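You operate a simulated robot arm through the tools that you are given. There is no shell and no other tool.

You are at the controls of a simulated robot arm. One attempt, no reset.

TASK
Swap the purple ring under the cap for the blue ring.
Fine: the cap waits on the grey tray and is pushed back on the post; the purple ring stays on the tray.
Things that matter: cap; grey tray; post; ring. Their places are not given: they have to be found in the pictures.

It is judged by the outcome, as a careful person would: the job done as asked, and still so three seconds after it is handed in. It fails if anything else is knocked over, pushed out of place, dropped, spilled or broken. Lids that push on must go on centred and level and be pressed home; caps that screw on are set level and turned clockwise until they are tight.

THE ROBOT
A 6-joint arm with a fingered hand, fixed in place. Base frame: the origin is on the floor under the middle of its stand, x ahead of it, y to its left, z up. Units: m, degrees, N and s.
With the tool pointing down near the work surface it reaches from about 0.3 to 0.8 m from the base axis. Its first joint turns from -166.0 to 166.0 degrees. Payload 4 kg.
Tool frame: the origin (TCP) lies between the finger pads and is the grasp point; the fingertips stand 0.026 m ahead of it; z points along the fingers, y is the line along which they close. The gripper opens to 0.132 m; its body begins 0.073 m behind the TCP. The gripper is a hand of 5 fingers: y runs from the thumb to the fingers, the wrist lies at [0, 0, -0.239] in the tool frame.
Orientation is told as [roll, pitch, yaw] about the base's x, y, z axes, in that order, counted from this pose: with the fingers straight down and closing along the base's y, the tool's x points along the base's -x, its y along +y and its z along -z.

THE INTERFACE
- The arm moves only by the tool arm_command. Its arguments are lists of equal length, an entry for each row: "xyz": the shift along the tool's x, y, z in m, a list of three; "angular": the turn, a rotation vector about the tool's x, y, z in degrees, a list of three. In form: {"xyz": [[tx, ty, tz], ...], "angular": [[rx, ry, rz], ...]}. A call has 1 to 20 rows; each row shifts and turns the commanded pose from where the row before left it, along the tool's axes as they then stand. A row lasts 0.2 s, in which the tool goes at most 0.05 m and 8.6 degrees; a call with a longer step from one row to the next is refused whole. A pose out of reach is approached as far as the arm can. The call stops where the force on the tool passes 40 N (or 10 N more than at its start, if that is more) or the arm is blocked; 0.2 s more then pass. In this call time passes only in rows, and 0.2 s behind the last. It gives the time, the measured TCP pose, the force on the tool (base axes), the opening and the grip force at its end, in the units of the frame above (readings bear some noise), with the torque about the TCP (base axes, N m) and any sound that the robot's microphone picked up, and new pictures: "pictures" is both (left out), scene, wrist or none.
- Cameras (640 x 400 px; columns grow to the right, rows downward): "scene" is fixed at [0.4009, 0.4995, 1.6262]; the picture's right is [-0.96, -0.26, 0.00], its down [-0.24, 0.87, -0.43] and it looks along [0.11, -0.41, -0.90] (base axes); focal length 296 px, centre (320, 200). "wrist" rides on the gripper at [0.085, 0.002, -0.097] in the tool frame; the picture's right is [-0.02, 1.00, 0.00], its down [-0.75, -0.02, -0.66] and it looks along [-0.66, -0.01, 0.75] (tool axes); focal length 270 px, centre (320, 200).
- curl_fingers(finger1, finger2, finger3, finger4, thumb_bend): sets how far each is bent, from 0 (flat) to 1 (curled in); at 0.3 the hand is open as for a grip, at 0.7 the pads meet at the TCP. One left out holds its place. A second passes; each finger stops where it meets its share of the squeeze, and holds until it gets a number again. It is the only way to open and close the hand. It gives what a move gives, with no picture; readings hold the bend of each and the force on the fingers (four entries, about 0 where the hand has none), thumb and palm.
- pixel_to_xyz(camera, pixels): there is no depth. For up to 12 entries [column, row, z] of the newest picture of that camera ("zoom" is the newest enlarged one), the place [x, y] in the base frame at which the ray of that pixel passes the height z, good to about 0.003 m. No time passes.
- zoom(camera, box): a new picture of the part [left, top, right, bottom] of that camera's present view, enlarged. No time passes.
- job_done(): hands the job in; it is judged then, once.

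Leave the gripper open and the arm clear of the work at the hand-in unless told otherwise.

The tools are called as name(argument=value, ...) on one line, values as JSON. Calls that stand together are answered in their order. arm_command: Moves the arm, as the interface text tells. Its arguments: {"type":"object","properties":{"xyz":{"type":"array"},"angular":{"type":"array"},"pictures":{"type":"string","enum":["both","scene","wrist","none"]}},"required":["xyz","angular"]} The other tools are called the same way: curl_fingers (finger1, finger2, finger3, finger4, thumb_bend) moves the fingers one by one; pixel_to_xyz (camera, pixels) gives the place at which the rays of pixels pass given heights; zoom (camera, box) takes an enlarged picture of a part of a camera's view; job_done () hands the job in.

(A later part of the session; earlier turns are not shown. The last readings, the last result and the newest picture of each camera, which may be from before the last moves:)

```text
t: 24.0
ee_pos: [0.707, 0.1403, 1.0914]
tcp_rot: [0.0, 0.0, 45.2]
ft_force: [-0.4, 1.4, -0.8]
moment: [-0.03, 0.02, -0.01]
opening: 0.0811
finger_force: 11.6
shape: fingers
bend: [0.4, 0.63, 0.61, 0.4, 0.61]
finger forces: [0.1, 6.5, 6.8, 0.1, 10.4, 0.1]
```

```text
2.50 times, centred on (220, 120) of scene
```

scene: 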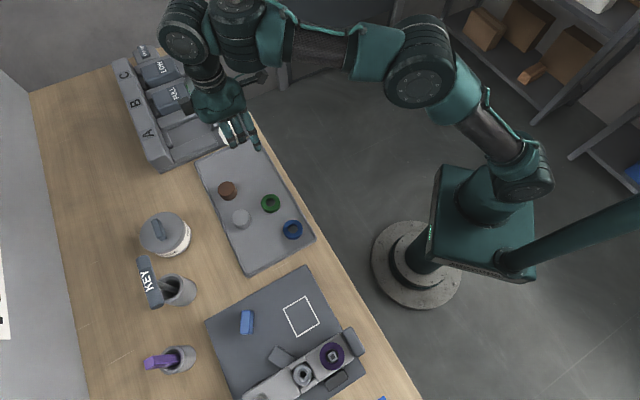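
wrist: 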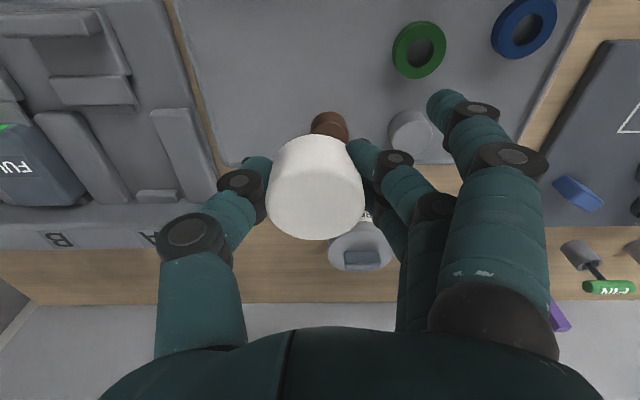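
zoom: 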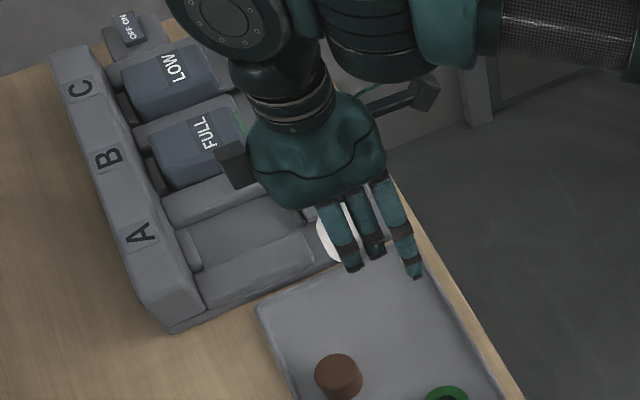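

I'll put the cap in the roomy far part of the tray at (0.7425, 0.092), clear of brown, green, the rim and the rack. First I'll bring the outer fingers in to 0.55, then shift over and descend to about 20 mm above the tray.

curl_fingers(finger1=0.53, finger4=0.53)

arm_command(xyz=[[0.005, -0.03, 0], [0.005, -0.03, 0], [0, 0, 0.04], [0, 0, 0.04], [0, 0, 0.04], [0, 0, 0.03], [0, 0, 0.02], [0, 0, 0.01], [0, 0, 0]], angular=[[0, 0, 0], [0, 0, 0], [0, 0, 0], [0, 0, 0], [0, 0, 0], [0, 0, 0], [0, 0, 0], [0, 0, 0], [0, 0, 0]], pictures="both")

zoom(camera="wrist", box=[100, 0, 540, 275])

zoom(camera="scene", box=[150, 60, 330, 200])

```text
t: 25.0
ee_pos: [0.7062, 0.14, 1.0906]
tcp_rot: [0.0, 0.0, 44.9]
ft_force: [0.5, 0.9, -0.7]
moment: [-0.02, -0.01, -0.02]
opening: 0.0618
finger_force: 11.9
shape: fingers
bend: [0.53, 0.63, 0.61, 0.53, 0.61]
finger forces: [0.0, 6.5, 6.8, 0.1, 10.5, 0.1]
```

```text
t: 27.0
ee_pos: [0.7433, 0.0937, 0.9129]
tcp_rot: [0.0, 0.1, 45.1]
ft_force: [0.1, 0.2, -0.6]
moment: [0.03, 0.02, 0.05]
opening: 0.0617
finger_force: 11.5
shape: fingers
bend: [0.53, 0.63, 0.61, 0.53, 0.61]
finger forces: [0.0, 6.4, 6.9, 0.1, 10.4, 0.1]
```

scene: 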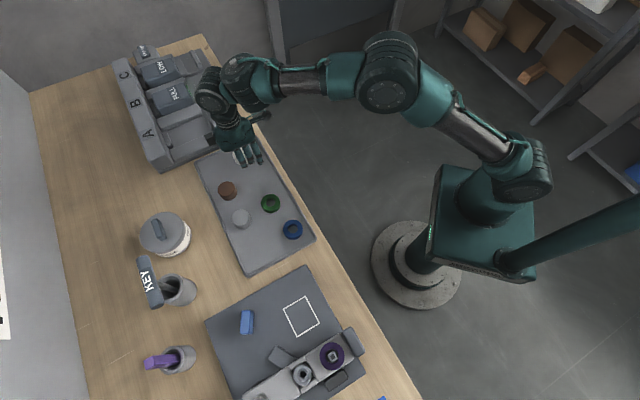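
wrist: 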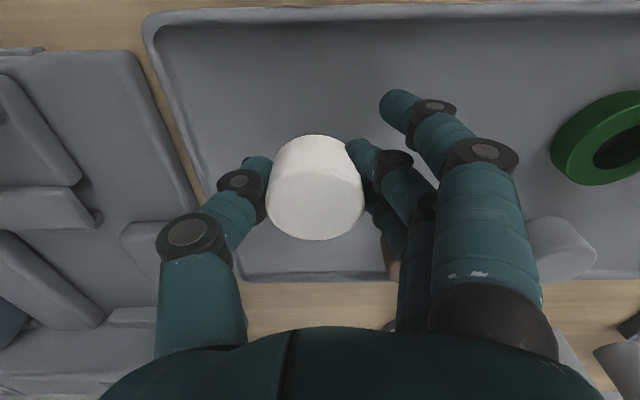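

```text
1.45 times, centred on (320, 138) of wrist
```

zoom: 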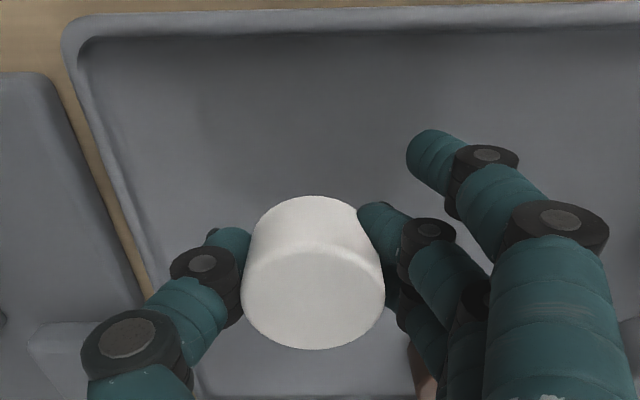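

```text
2.86 times, centred on (240, 130) of scene
```

zoom: 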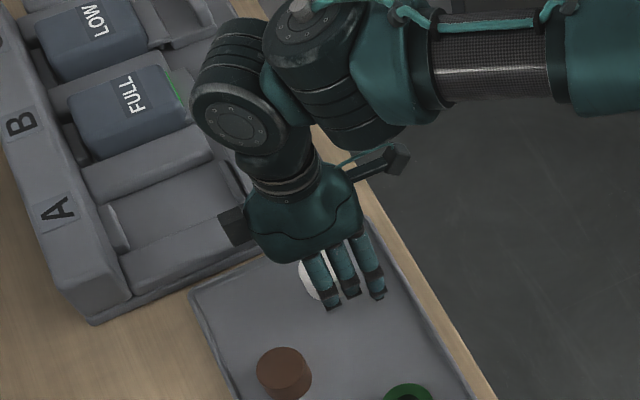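

All is clear around the cap, and the thumb is inside the rim. I'll go down slowly to find the tray surface by force.

arm_command(xyz=[[0, 0, 0.006], [0, 0, 0.005], [0, 0, 0.004], [0, 0, 0.002], [0, 0, 0.002]], angular=[[0, 0, 0], [0, 0, 0], [0, 0, 0], [0, 0, 0], [0, 0, 0]], pictures="wrist")

zoom(camera="wrist", box=[160, 60, 480, 260])

```text
t: 28.3
ee_pos: [0.7452, 0.0919, 0.8975]
tcp_rot: [-0.4, -0.3, 45.1]
ft_force: [-2.5, -0.3, 9.6]
moment: [0.03, 0.5, 0.01]
opening: 0.0626
finger_force: 16.8
shape: fingers
bend: [0.54, 0.63, 0.61, 0.53, 0.61]
finger forces: [9.2, 6.4, 6.8, 0.6, 10.5, 0.1]
stopped in row 5: the force on the tool passed its limit at 42 N (the readings are from after the stop); the commanded pose is now the measured one
```

wrist: 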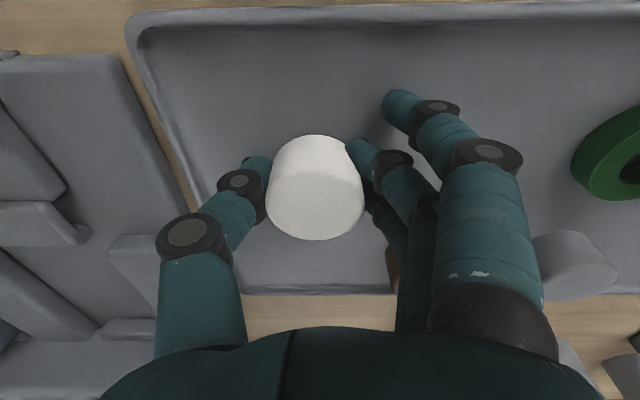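

```text
2.00 times, centred on (320, 160) of wrist
```

zoom: 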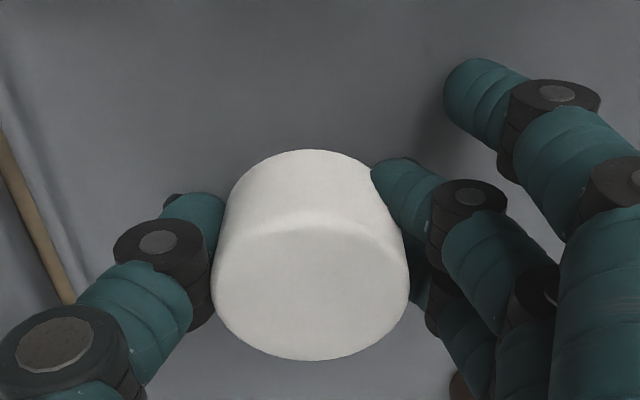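

The stop came from finger 1, whose reading is 9.2 N: its straighter tip hit the tray before the cap did. I'll lift a few millimetres, then curl the outer fingers a little more so they sit higher.

arm_command(xyz=[[0, 0, -0.005], [0, 0, -0.005]], angular=[[0, 0, 0], [0, 0, 0]], pictures="none")

curl_fingers(finger1=0.7, finger4=0.7)

arm_command(xyz=[[0, 0, 0]], angular=[[0, 0, 0]], pictures="both")

zoom(camera="wrist", box=[160, 60, 480, 260])

```text
t: 28.9
ee_pos: [0.7452, 0.0923, 0.907]
tcp_rot: [-0.3, -0.4, 45.1]
ft_force: [0.6, -0.3, -0.1]
moment: [-0.02, -0.01, -0.02]
opening: 0.0615
finger_force: 12.1
shape: fingers
bend: [0.53, 0.63, 0.61, 0.53, 0.61]
finger forces: [0.0, 6.4, 6.8, 0.0, 10.5, 0.0]
```

```text
t: 29.9
ee_pos: [0.7452, 0.0908, 0.9071]
tcp_rot: [-0.3, -0.4, 45.1]
ft_force: [0.2, 0.3, -0.7]
moment: [0.01, 0.01, 0.0]
opening: 0.0388
finger_force: 11.4
shape: fingers
bend: [0.7, 0.63, 0.61, 0.7, 0.61]
finger forces: [0.1, 6.3, 6.9, 0.0, 10.6, 0.1]
```

```text
t: 30.3
ee_pos: [0.7447, 0.0923, 0.9063]
tcp_rot: [-0.3, -0.4, 45.1]
ft_force: [0.2, -0.9, -1.2]
moment: [0.0, 0.01, -0.01]
opening: 0.0389
finger_force: 11.5
shape: fingers
bend: [0.7, 0.63, 0.61, 0.7, 0.61]
finger forces: [0.1, 6.5, 6.8, 0.0, 10.5, 0.0]
```

scene: 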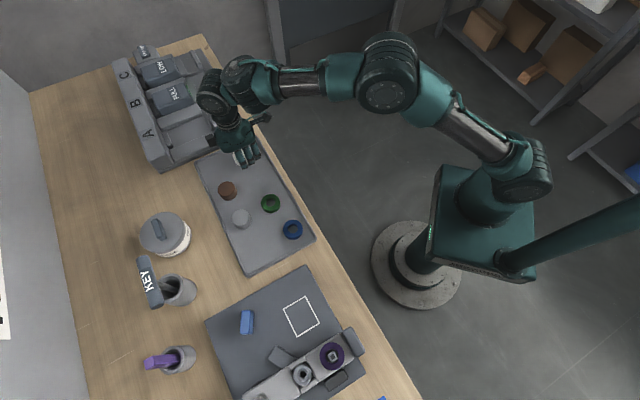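
wrist: 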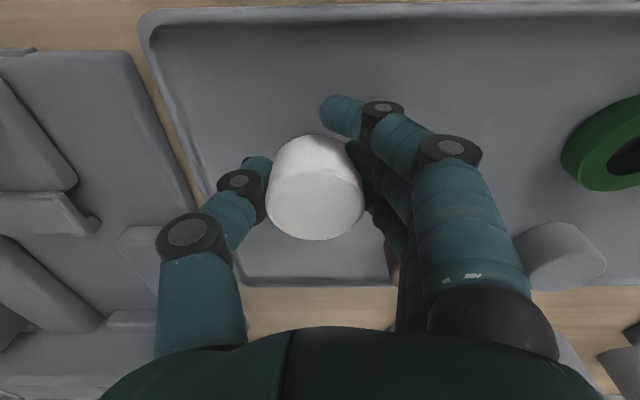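

```text
2.00 times, centred on (320, 160) of wrist
```

zoom: 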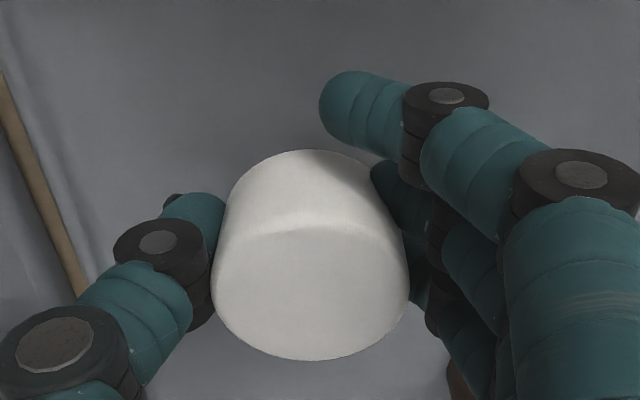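

Finger 1 is now curled beside the cap and higher up. The stop left a small tilt of about −0.3/−0.4°, so I'll level the hand and go down in fine steps.

arm_command(xyz=[[0, 0, 0], [0, 0, 0.003], [0, 0, 0.003], [0, 0, 0.003], [0, 0, 0.002]], angular=[[-0.4, 0.1, 0], [0, 0, 0], [0, 0, 0], [0, 0, 0], [0, 0, 0]], pictures="none")

arm_command(xyz=[[0, 0, 0.001], [0, 0, 0.001]], angular=[[0, 0, 0], [0, 0, 0]], pictures="none")

```text
t: 31.5
ee_pos: [0.7456, 0.0937, 0.896]
tcp_rot: [0.0, -0.3, 45.0]
ft_force: [-0.7, -0.3, 4.9]
moment: [-0.19, -0.14, 0.0]
opening: 0.0388
finger_force: 15.2
shape: fingers
bend: [0.7, 0.63, 0.61, 0.7, 0.61]
finger forces: [0.1, 6.7, 7.1, 0.0, 16.4, 0.0]
```

```text
t: 32.1
ee_pos: [0.7454, 0.0937, 0.8969]
tcp_rot: [-0.1, -0.3, 45.1]
ft_force: [-6.3, -4.1, 23.9]
moment: [-0.68, -0.37, -0.24]
opening: 0.0384
finger_force: 26.3
shape: fingers
bend: [0.7, 0.63, 0.61, 0.7, 0.62]
finger forces: [0.0, 7.8, 10.5, 0.1, 34.3, 0.0]
```

Torque and force put this contact at the thumb tip, about 32 mm toward the thumb. The fingertips are therefore at the tray floor (z≈0.87) and the cap bottom is within a millimetre or two of it. I'll back off 2 mm and relax the squeeze gently before opening both sides together.

arm_command(xyz=[[0, 0, -0.001], [0, 0, -0.0005]], angular=[[0, 0, 0], [0, 0, 0]], pictures="none")

curl_fingers(finger2=0.63, finger3=0.62, thumb_bend=0.6)

curl_fingers(finger2=0.6, finger3=0.59, thumb_bend=0.55)

arm_command(xyz=[[0, 0, 0]], angular=[[0, 0, 0]], pictures="wrist")

zoom(camera="wrist", box=[160, 60, 480, 260])

```text
t: 32.7
ee_pos: [0.7459, 0.0927, 0.8971]
tcp_rot: [-0.1, -0.4, 45.1]
ft_force: [1.3, 0.9, 24.4]
moment: [-0.58, -0.59, 0.01]
opening: 0.0383
finger_force: 26.5
shape: fingers
bend: [0.7, 0.63, 0.61, 0.7, 0.63]
finger forces: [0.1, 7.3, 10.1, 0.1, 34.6, 0.1]
```

```text
t: 33.7
ee_pos: [0.7463, 0.0925, 0.8959]
tcp_rot: [0.0, -0.4, 45.2]
ft_force: [7.0, 5.2, 32.0]
moment: [-0.73, -1.03, 0.3]
opening: 0.0386
finger_force: 20.7
shape: fingers
bend: [0.7, 0.62, 0.6, 0.7, 0.61]
finger forces: [0.0, 2.3, 3.7, 0.0, 35.1, 0.1]
```

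```text
t: 34.7
ee_pos: [0.7458, 0.093, 0.8973]
tcp_rot: [0.0, -0.4, 45.1]
ft_force: [7.2, 9.1, 34.9]
moment: [-0.72, -1.1, 0.36]
opening: 0.0389
finger_force: 18.6
shape: fingers
bend: [0.7, 0.6, 0.59, 0.7, 0.58]
finger forces: [0.1, 0.3, 0.9, 0.0, 35.7, 0.0]
```

```text
t: 35.1
ee_pos: [0.7454, 0.0911, 0.8976]
tcp_rot: [-0.1, -0.4, 45.1]
ft_force: [6.5, 9.7, 35.4]
moment: [-0.7, -1.11, 0.42]
opening: 0.0388
finger_force: 18.8
shape: fingers
bend: [0.7, 0.6, 0.58, 0.7, 0.58]
finger forces: [0.1, 0.4, 0.9, 0.1, 35.2, 0.1]
```

wrist: 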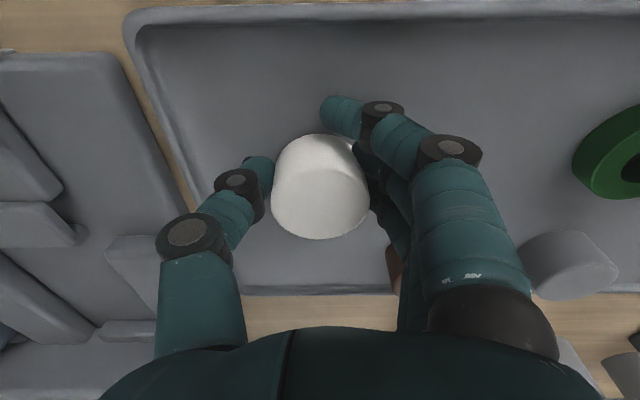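

```text
2.00 times, centred on (320, 160) of wrist
```

zoom: 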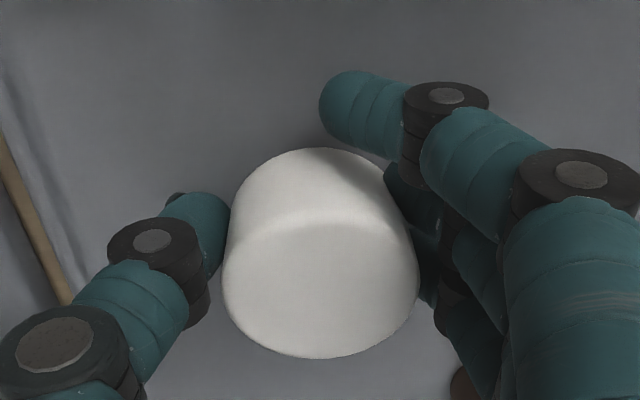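

The thumb tip is still pressing on the tray with about 35 N, because it lengthens as it straightens. The fingers have let go (0.3 and 0.9 N). I'll raise the hand 3 mm to unload it.

arm_command(xyz=[[0, 0, -0.0015], [0, 0, -0.0015]], angular=[[0, 0, 0], [0, 0, 0]], pictures="wrist")

zoom(camera="wrist", box=[160, 60, 480, 260])

```text
t: 35.7
ee_pos: [0.7455, 0.091, 0.8979]
tcp_rot: [0.2, -0.1, 45.0]
ft_force: [2.3, 2.7, 19.2]
moment: [-0.43, -0.57, 0.09]
opening: 0.0394
finger_force: 9.3
shape: fingers
bend: [0.7, 0.6, 0.59, 0.7, 0.57]
finger forces: [0.0, 0.1, 0.1, 0.0, 19.4, 0.0]
```

wrist: 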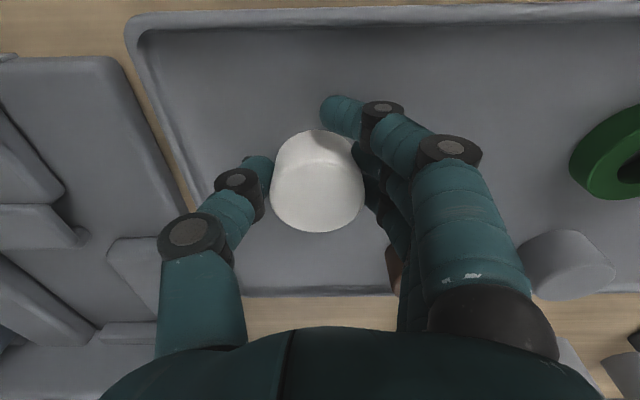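

```text
2.00 times, centred on (320, 160) of wrist
```

zoom: 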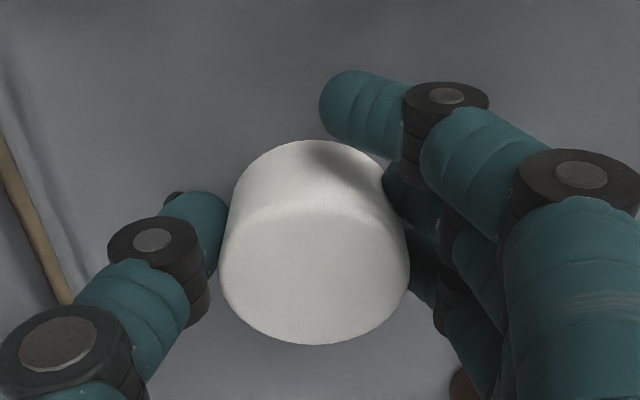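

The cap has settled a few millimetres onto the tray and looks upright. The thumb still carries 19 N, so I'll raise a bit more.

arm_command(xyz=[[0, 0, -0.0015], [0, 0, -0.0015]], angular=[[0, 0, 0], [0, 0, 0]], pictures="wrist")

zoom(camera="wrist", box=[160, 60, 480, 260])

```text
t: 36.3
ee_pos: [0.7447, 0.092, 0.9007]
tcp_rot: [0.2, -0.2, 45.1]
ft_force: [0.0, 0.8, 0.3]
moment: [-0.03, 0.0, -0.01]
opening: 0.0397
finger_force: 0.1
shape: fingers
bend: [0.7, 0.6, 0.59, 0.7, 0.55]
finger forces: [0.0, 0.0, 0.1, 0.0, 0.1, 0.1]
```

wrist: 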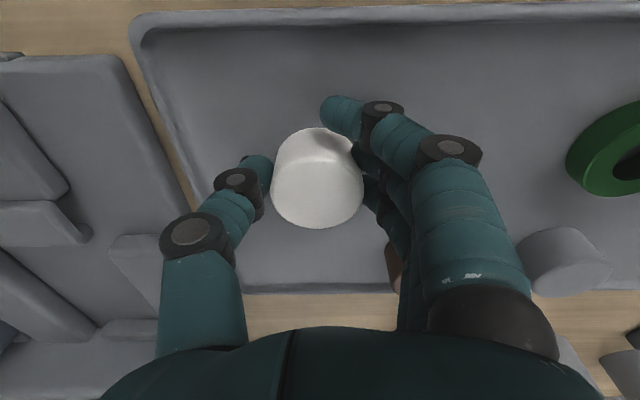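

```text
2.00 times, centred on (320, 160) of wrist
```

zoom: 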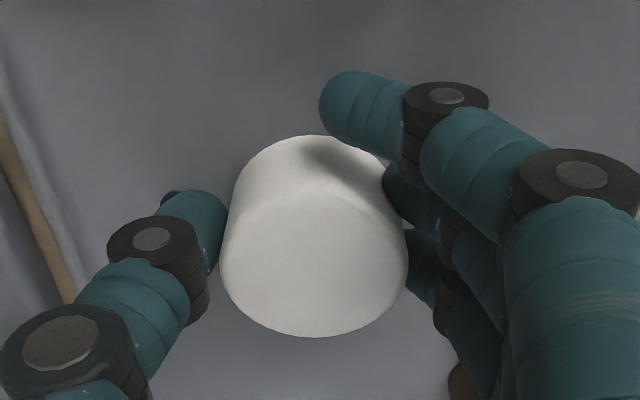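

The force is zero and the cap stands on the tray floor by itself. I'll raise 4 mm, open thumb and fingers together, and then rise clear.

arm_command(xyz=[[0, 0, -0.002], [0, 0, -0.002]], angular=[[0, 0, 0], [0, 0, 0]], pictures="none")

curl_fingers(finger2=0.54, finger3=0.53, thumb_bend=0.49)

arm_command(xyz=[[0, 0, -0.005], [0, 0, -0.01], [0, 0, -0.02], [0, 0, -0.03], [0, 0, -0.03], [0, 0, 0]], angular=[[0, 0, 0], [0, 0, 0], [0, 0, 0], [0, 0, 0], [0, 0, 0], [0, 0, 0]], pictures="both")

zoom(camera="wrist", box=[160, 0, 480, 200])

```text
t: 36.9
ee_pos: [0.7456, 0.0906, 0.9046]
tcp_rot: [0.1, -0.2, 45.1]
ft_force: [0.8, 0.8, -0.7]
moment: [0.0, 0.02, 0.03]
opening: 0.0401
finger_force: 0.6
shape: fingers
bend: [0.7, 0.6, 0.59, 0.7, 0.55]
finger forces: [0.0, 0.0, 0.3, 0.0, 0.2, 0.0]
```

```text
t: 37.9
ee_pos: [0.7435, 0.0918, 0.9063]
tcp_rot: [0.1, -0.3, 45.1]
ft_force: [0.3, 0.0, -0.7]
moment: [-0.03, 0.01, 0.0]
opening: 0.0475
finger_force: 0.0
shape: fingers
bend: [0.7, 0.54, 0.53, 0.7, 0.49]
finger forces: [0.0, 0.0, 0.1, 0.0, 0.0, 0.1]
```

```text
t: 39.3
ee_pos: [0.7442, 0.0911, 1.0041]
tcp_rot: [0.1, -0.1, 45.1]
ft_force: [1.2, 0.0, -0.7]
moment: [0.02, 0.01, 0.0]
opening: 0.0477
finger_force: 0.1
shape: fingers
bend: [0.7, 0.54, 0.53, 0.7, 0.49]
finger forces: [0.0, 0.1, 0.1, 0.1, 0.0, 0.0]
```

scene: 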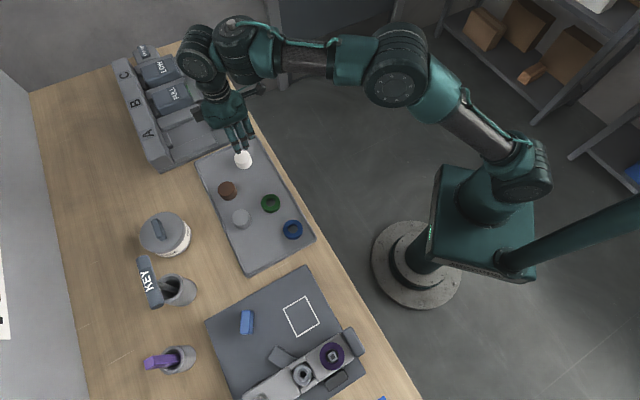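
wrist: 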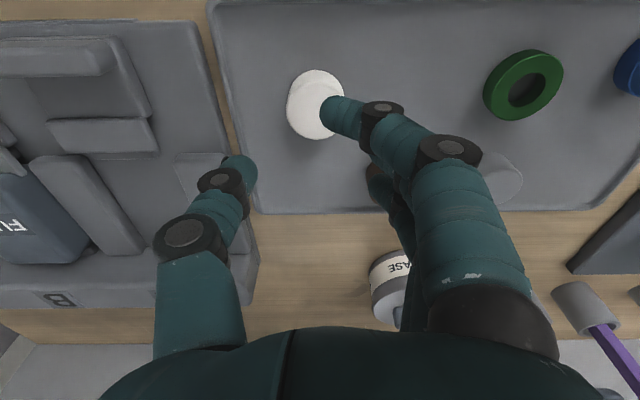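

```text
2.00 times, centred on (320, 100) of wrist
```

zoom: 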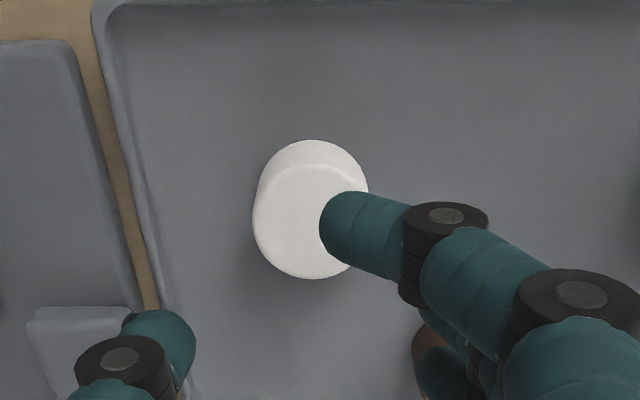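

The cap stands upright on the tray near (0.745, 0.092), seen in the scene at (243,158). Next is the purple ring. I'll rise, level the hand by the small residual tilt, and go back above the post.

arm_command(xyz=[[0, 0, -0.04], [0, 0, -0.045], [0, 0, 0]], angular=[[0, 0, 0], [0, 0, 0], [-0.06, 0.2, 0.1]], pictures="none")

curl_fingers(finger1=0.3, finger2=0.45, finger3=0.45, finger4=0.3, thumb_bend=0.42)

arm_command(xyz=[[-0.00268, 0.044, 0], [-0.00268, 0.044, 0], [-0.00268, 0.044, 0], [-0.00268, 0.044, 0], [-0.00268, 0.044, 0], [-0.00268, 0.044, 0], [-0.00268, 0.044, 0], [-0.00268, 0.044, 0], [-0.00268, 0.044, 0], [-0.00268, 0.044, 0], [-0.00268, 0.044, 0], [-0.00268, 0.044, 0], [-0.00268, 0.0439, 0], [0, 0, 0], [0, 0, 0]], angular=[[0, 0, 0], [0, 0, 0], [0, 0, 0], [0, 0, 0], [0, 0, 0], [0, 0, 0], [0, 0, 0], [0, 0, 0], [0, 0, 0], [0, 0, 0], [0, 0, 0], [0, 0, 0], [0, 0, 0], [0, 0, 0], [0, 0, 0]], pictures="both")

zoom(camera="wrist", box=[260, 20, 380, 120])

zoom(camera="scene", box=[180, 120, 330, 280])

```text
t: 40.1
ee_pos: [0.7431, 0.0917, 1.0876]
tcp_rot: [0.0, 0.0, 45.0]
ft_force: [0.2, 0.0, -0.9]
moment: [0.01, 0.0, -0.02]
opening: 0.0479
finger_force: 0.1
shape: fingers
bend: [0.7, 0.54, 0.53, 0.7, 0.49]
finger forces: [0.1, 0.0, 0.0, 0.1, 0.0, 0.1]
```

```text
t: 41.1
ee_pos: [0.7429, 0.0916, 1.0872]
tcp_rot: [0.1, -0.1, 45.0]
ft_force: [-0.4, 0.2, -0.4]
moment: [-0.02, 0.0, 0.0]
opening: 0.119
finger_force: 0.1
shape: fingers
bend: [0.3, 0.45, 0.45, 0.3, 0.42]
finger forces: [0.0, 0.0, 0.0, 0.0, 0.1, 0.0]
```

```text
t: 44.3
ee_pos: [0.376, 0.5255, 1.1017]
tcp_rot: [0.1, -0.2, 45.0]
ft_force: [0.4, -0.1, 1.0]
moment: [0.01, 0.0, 0.05]
opening: 0.1191
finger_force: 0.0
shape: fingers
bend: [0.3, 0.45, 0.45, 0.3, 0.42]
finger forces: [0.0, 0.0, 0.0, 0.0, 0.1, 0.0]
out of reach, approached as far as the arm can: row 4, 5, 6, 7
```

scene: 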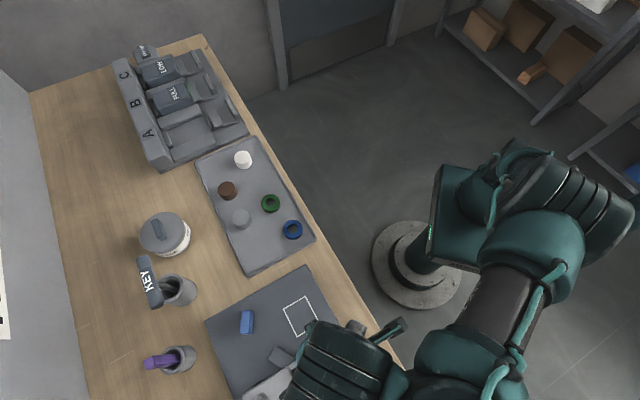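
wrist: 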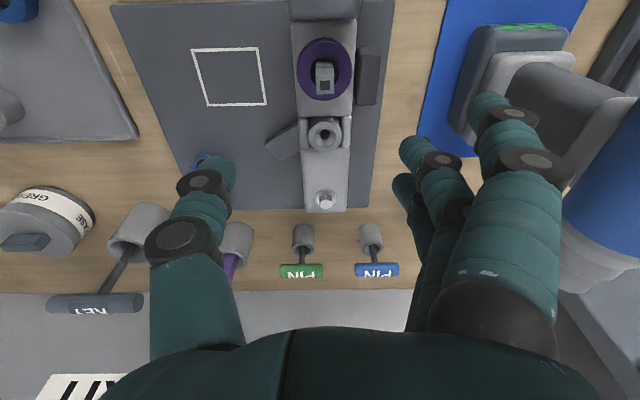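

```text
4.00 times, centred on (320, 70) of wrist
```

zoom: 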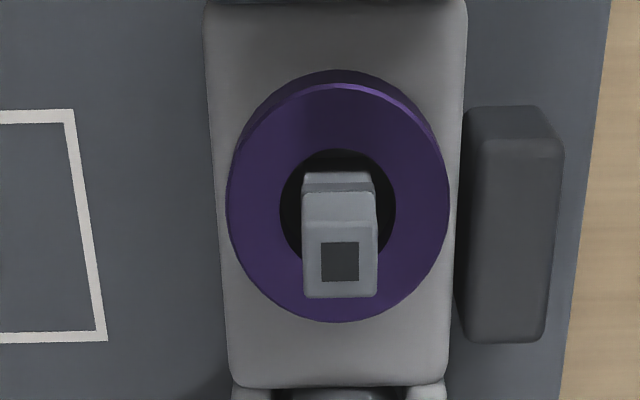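

```text
2.50 times, centred on (255, 200) of scene
```

zoom: 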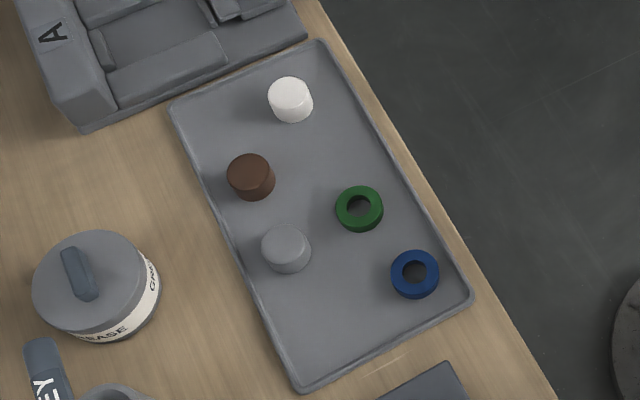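

Some mid-path rows were out of reach, so the hand arrived about 12 mm off, at (0.376, 0.5255, 1.102). The image agrees: the ring centre at (324.5,69) sits at tool (+0.012, +0.006). I'll correct by that, lower to about 1.04, and re-measure.

arm_command(xyz=[[0.0118, 0.006, 0.02], [0, 0, 0.02], [0, 0, 0.02], [0, 0, 0]], angular=[[0, 0, 0], [0, 0, 0], [0, 0, 0], [0, 0, 0]], pictures="wrist")

zoom(camera="wrist", box=[250, 50, 390, 170])

```text
t: 45.3
ee_pos: [0.3779, 0.5449, 1.0613]
tcp_rot: [0.1, 0.2, 45.0]
ft_force: [-0.3, -1.2, -0.5]
moment: [0.0, -0.02, 0.01]
opening: 0.1192
finger_force: 0.1
shape: fingers
bend: [0.3, 0.45, 0.45, 0.3, 0.42]
finger forces: [0.1, 0.0, 0.0, 0.0, 0.0, 0.0]
out of reach, approached as far as the arm can: row 1, 2, 3
```

wrist: 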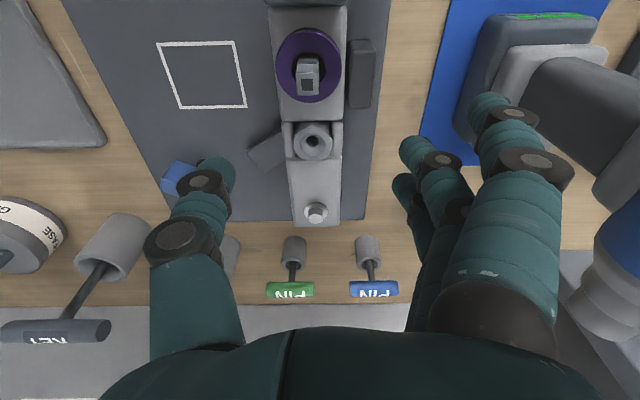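

```text
3.33 times, centred on (320, 110) of wrist
```

zoom: 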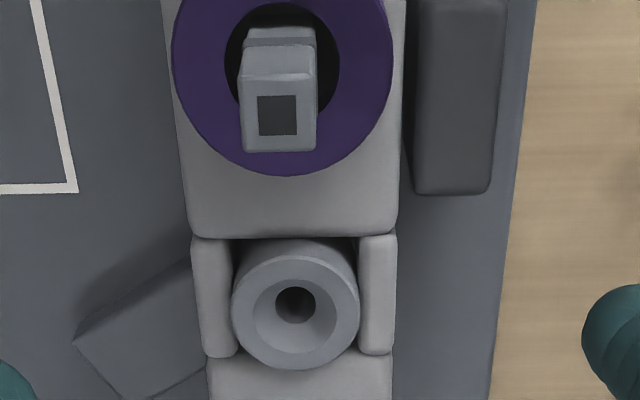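

The arm reports out of reach here even though it reached this spot before, so it seems to be in a different joint configuration. I'll look at the scene to understand how it is folded.

zoom(camera="scene", box=[240, 120, 640, 400])

```text
1.43 times, centred on (440, 260) of scene
```

zoom: 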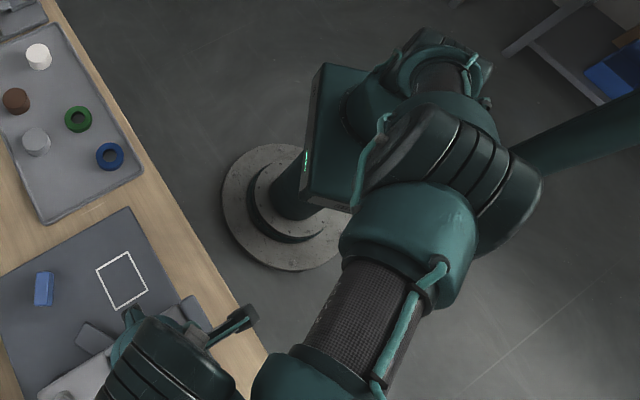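

The elbow is folded differently from my first visit. I'll rise and go back toward the start region (about (0.42, 0.20, 1.25), yaw 0), where the arm was in its original configuration, and re-approach from there.

arm_command(xyz=[[0, 0, -0.03], [0, 0, -0.03], [0, 0, -0.03]], angular=[[0, 0, 0], [0, 0, 0], [0, 0, 0]], pictures="scene")

```text
t: 46.1
ee_pos: [0.3803, 0.5422, 1.1511]
tcp_rot: [0.2, 0.0, 43.5]
ft_force: [-1.8, 0.4, 0.4]
moment: [-0.15, -0.23, 0.08]
opening: 0.1195
finger_force: 0.1
shape: fingers
bend: [0.3, 0.45, 0.45, 0.3, 0.42]
finger forces: [0.0, 0.0, 0.0, 0.0, 0.0, 0.1]
```

scene: 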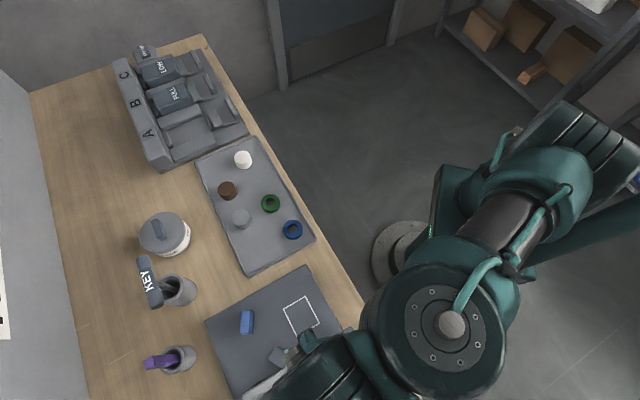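

After rising, the arm is back in its earlier configuration, with the wrist at (450,320) as on the first visit. I'll let it settle and read the pose.

arm_command(xyz=[[0, 0, 0], [0, 0, 0]], angular=[[0, 0, 0], [0, 0, 0]], pictures="both")

zoom(camera="wrist", box=[250, 0, 390, 120])

```text
t: 46.7
ee_pos: [0.3791, 0.5425, 1.1518]
tcp_rot: [0.1, -0.1, 45.0]
ft_force: [-0.6, -0.1, 0.5]
moment: [0.01, 0.0, -0.02]
opening: 0.1193
finger_force: 0.1
shape: fingers
bend: [0.3, 0.45, 0.45, 0.3, 0.42]
finger forces: [0.0, 0.0, 0.0, 0.0, 0.0, 0.0]
```

scene: 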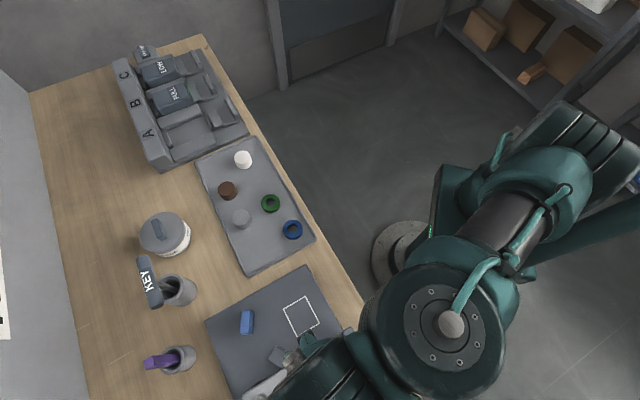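
wrist: 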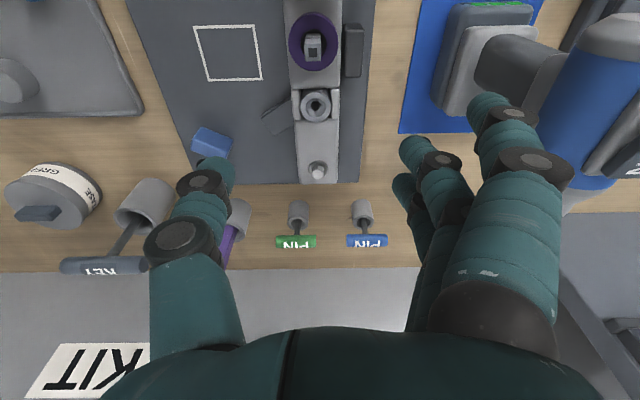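

```text
3.33 times, centred on (320, 60) of wrist
```

zoom: 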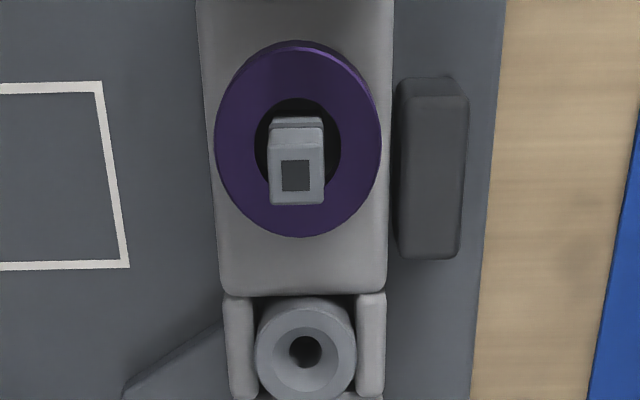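

Settled at (0.379, 0.5425, 1.152). The ring centre at image (313.4,42.3) works out at tool (+0.0236, −0.0044). I'll shift there, then come down.

arm_command(xyz=[[0.0236, -0.0044, 0], [0, 0, 0.03], [0, 0, 0.03], [0, 0, 0.03], [0, 0, 0.02], [0, 0, 0]], angular=[[0, 0, 0], [0, 0, 0], [0, 0, 0], [0, 0, 0], [0, 0, 0], [0, 0, 0]], pictures="both")

zoom(camera="wrist", box=[250, 50, 390, 170])

```text
t: 48.1
ee_pos: [0.363, 0.5247, 1.0406]
tcp_rot: [0.2, 0.0, 44.9]
ft_force: [-0.4, 0.3, -0.3]
moment: [0.01, 0.01, -0.02]
opening: 0.1191
finger_force: 0.1
shape: fingers
bend: [0.3, 0.45, 0.45, 0.3, 0.42]
finger forces: [0.0, 0.1, 0.0, 0.1, 0.0, 0.0]
```

scene: 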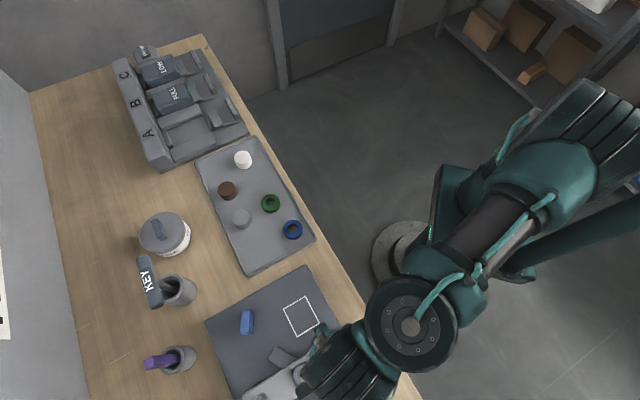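
wrist: 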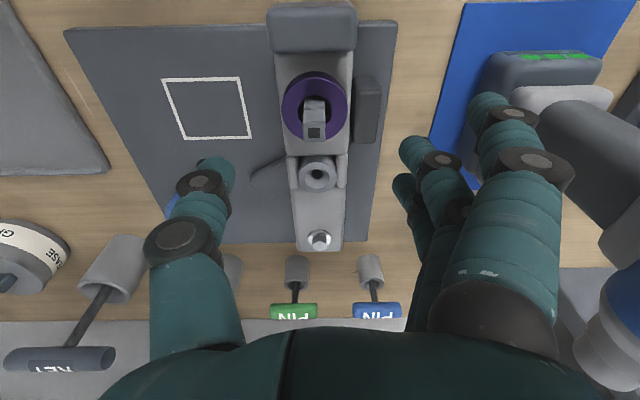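

```text
3.33 times, centred on (320, 110) of wrist
```

zoom: 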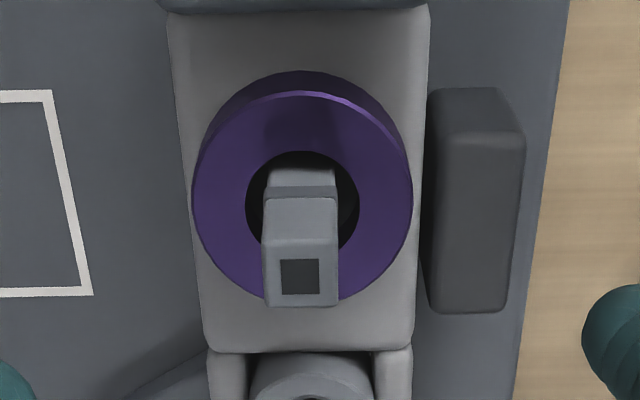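

The ring and post centres are at tool y≈−0.003 and x≈0. I'll shift by that, set the two inner fingers and thumb to a moderately narrow opening, and descend part-way, with tips still above the ring, for a last check.

curl_fingers(finger2=0.5, finger3=0.5, thumb_bend=0.46)

arm_command(xyz=[[0, -0.003, 0.01], [0, 0, 0.02], [0, 0, 0.02], [0, 0, 0]], angular=[[0, 0, 0], [0, 0, 0], [0, 0, 0], [0, 0, 0]], pictures="wrist")

zoom(camera="wrist", box=[180, 40, 460, 240])

```text
t: 49.1
ee_pos: [0.3622, 0.524, 1.0404]
tcp_rot: [0.2, -0.1, 45.0]
ft_force: [-0.8, -0.7, 0.2]
moment: [0.02, 0.03, -0.02]
opening: 0.1136
finger_force: 0.2
shape: fingers
bend: [0.3, 0.5, 0.5, 0.3, 0.46]
finger forces: [0.0, 0.0, 0.1, 0.1, 0.0, 0.0]
```

```text
t: 50.1
ee_pos: [0.3653, 0.5232, 0.9897]
tcp_rot: [0.1, 0.0, 45.1]
ft_force: [0.2, -1.0, 0.1]
moment: [0.0, 0.03, 0.02]
opening: 0.1137
finger_force: 0.1
shape: fingers
bend: [0.3, 0.5, 0.5, 0.3, 0.46]
finger forces: [0.0, 0.0, 0.0, 0.1, 0.1, 0.0]
```

wrist: 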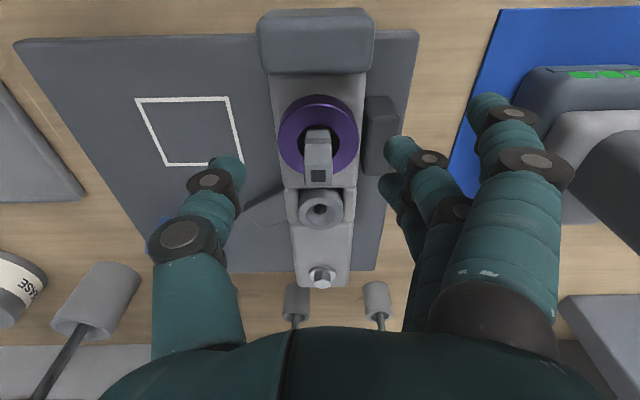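

```text
2.00 times, centred on (320, 140) of wrist
```

zoom: 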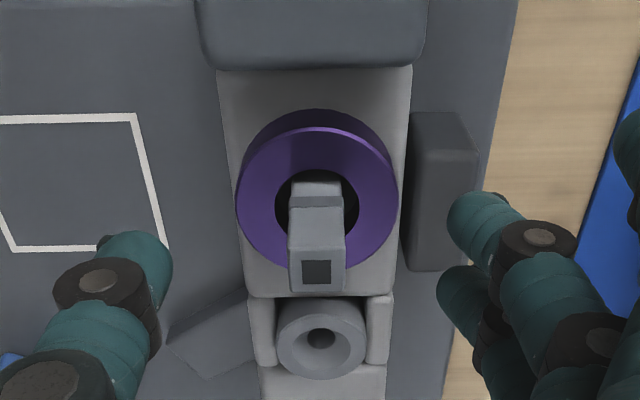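

Ring and hand are centred to within 2 mm. I'll lower to TCP z≈0.955 so the tips straddle the ring.

arm_command(xyz=[[0.001, 0, 0.01], [0, 0, 0.01], [0, 0, 0.008], [0, 0, 0.004], [0, 0, 0.002], [0, 0, 0]], angular=[[0, 0, 0], [0, 0, 0], [0, 0, 0], [0, 0, 0], [0, 0, 0], [0, 0, 0]], pictures="wrist")

zoom(camera="wrist", box=[180, 60, 460, 260])

```text
t: 51.5
ee_pos: [0.3656, 0.5223, 0.9562]
tcp_rot: [0.1, -0.2, 45.0]
ft_force: [1.0, -0.1, -0.6]
moment: [0.01, 0.0, 0.0]
opening: 0.1136
finger_force: 0.0
shape: fingers
bend: [0.3, 0.5, 0.5, 0.3, 0.46]
finger forces: [0.0, 0.0, 0.1, 0.1, 0.0, 0.0]
```

wrist: 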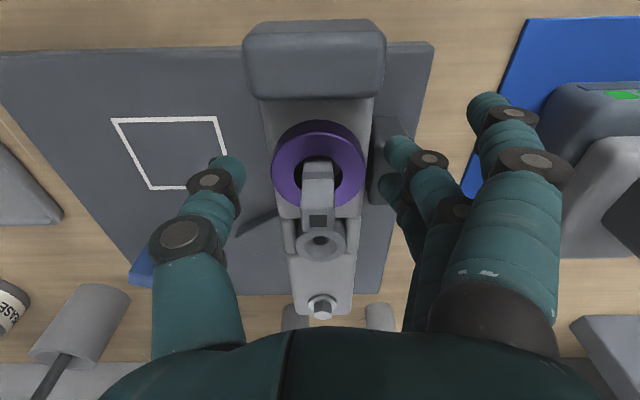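

```text
2.00 times, centred on (320, 160) of wrist
```

zoom: 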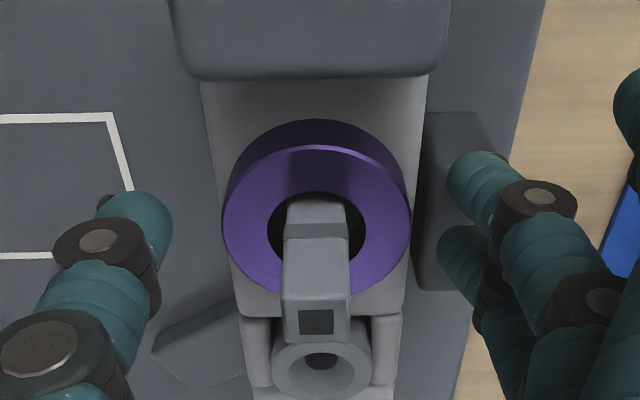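

The ring is well centred between the tips. I'll lower a few more millimetres with force checks, so the pads bear on the ring's wall.

arm_command(xyz=[[0, 0, 0.001], [0, 0, 0.001], [0, 0, 0.001]], angular=[[0, 0, 0], [0, 0, 0], [0, 0, 0]], pictures="none")

curl_fingers(finger2=0.56, finger3=0.56, thumb_bend=0.52)

arm_command(xyz=[[0, 0, 0]], angular=[[0, 0, 0]], pictures="wrist")

zoom(camera="wrist", box=[180, 60, 460, 260])

```text
t: 52.3
ee_pos: [0.3659, 0.5232, 0.9512]
tcp_rot: [0.1, 0.0, 45.0]
ft_force: [0.5, 0.6, 0.3]
moment: [-0.01, 0.02, -0.03]
opening: 0.1136
finger_force: 0.0
shape: fingers
bend: [0.3, 0.5, 0.5, 0.3, 0.46]
finger forces: [0.1, 0.1, 0.0, 0.1, 0.0, 0.1]
```

```text
t: 53.3
ee_pos: [0.3655, 0.5222, 0.9528]
tcp_rot: [0.1, -0.1, 44.9]
ft_force: [-0.2, 0.1, 0.3]
moment: [-0.01, 0.04, 0.0]
opening: 0.1039
finger_force: 0.1
shape: fingers
bend: [0.3, 0.56, 0.56, 0.3, 0.52]
finger forces: [0.0, 0.0, 0.1, 0.0, 0.0, 0.0]
```

```text
t: 53.7
ee_pos: [0.3664, 0.521, 0.951]
tcp_rot: [0.1, -0.1, 45.0]
ft_force: [-0.3, 0.0, -0.6]
moment: [-0.01, 0.0, -0.02]
opening: 0.1039
finger_force: 0.0
shape: fingers
bend: [0.3, 0.56, 0.56, 0.3, 0.52]
finger forces: [0.0, 0.1, 0.0, 0.0, 0.1, 0.0]
```

wrist: 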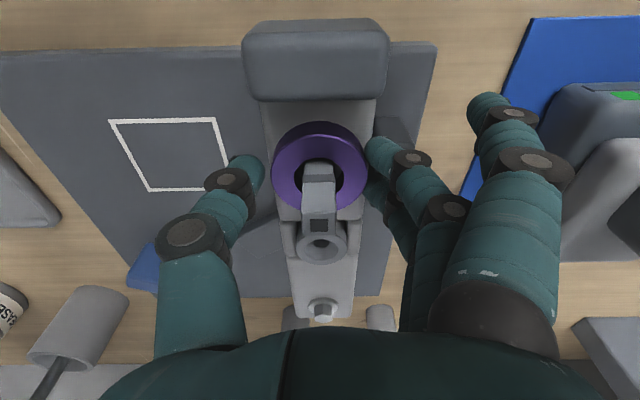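

```text
2.00 times, centred on (320, 160) of wrist
```

zoom: 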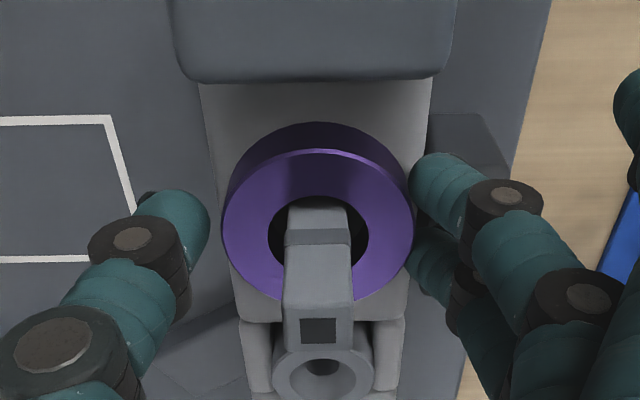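

The tips are just beside the ring wall on both sides. I'll close gently in steps.

curl_fingers(finger2=0.6, finger3=0.6, thumb_bend=0.56)

curl_fingers(finger2=0.64, finger3=0.64, thumb_bend=0.6)

arm_command(xyz=[[0, 0, 0]], angular=[[0, 0, 0]], pictures="wrist")

zoom(camera="wrist", box=[180, 60, 460, 260])

```text
t: 54.7
ee_pos: [0.3658, 0.5223, 0.9527]
tcp_rot: [0.1, -0.1, 45.0]
ft_force: [0.2, -0.2, -0.3]
moment: [-0.03, 0.01, 0.02]
opening: 0.1004
finger_force: 2.6
shape: fingers
bend: [0.3, 0.58, 0.58, 0.3, 0.55]
finger forces: [0.1, 1.0, 1.5, 0.1, 2.5, 0.0]
```

```text
t: 55.7
ee_pos: [0.3654, 0.5216, 0.9517]
tcp_rot: [0.1, -0.1, 44.9]
ft_force: [0.2, -0.4, 0.8]
moment: [0.01, -0.01, 0.01]
opening: 0.0996
finger_force: 7.8
shape: fingers
bend: [0.3, 0.59, 0.58, 0.3, 0.57]
finger forces: [0.0, 3.5, 3.9, 0.0, 7.2, 0.1]
```

```text
t: 56.1
ee_pos: [0.3658, 0.5217, 0.9536]
tcp_rot: [0.0, -0.1, 44.9]
ft_force: [0.9, -0.5, 0.0]
moment: [-0.01, 0.0, 0.03]
opening: 0.0994
finger_force: 6.9
shape: fingers
bend: [0.3, 0.59, 0.58, 0.3, 0.57]
finger forces: [0.0, 3.5, 4.0, 0.0, 7.3, 0.0]
```

wrist: 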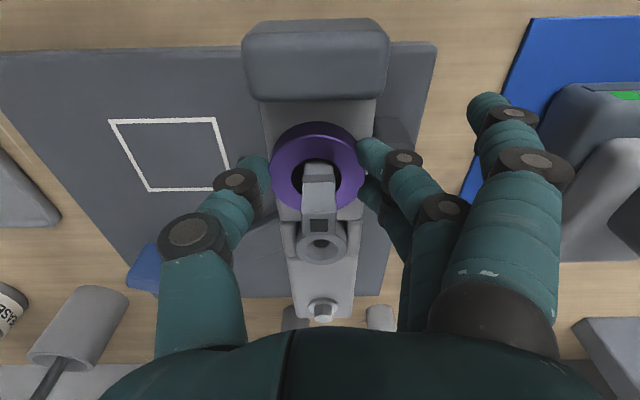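

```text
2.00 times, centred on (320, 160) of wrist
```

zoom: 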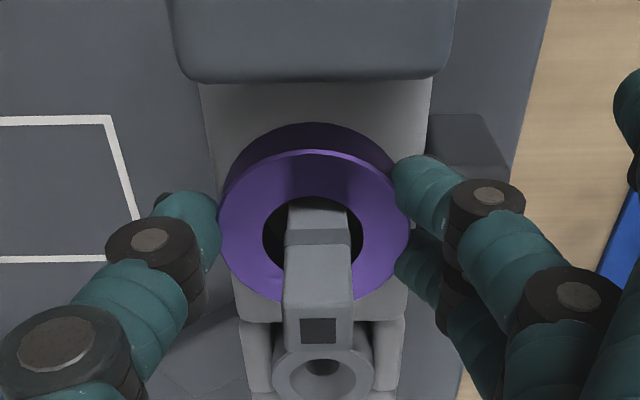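

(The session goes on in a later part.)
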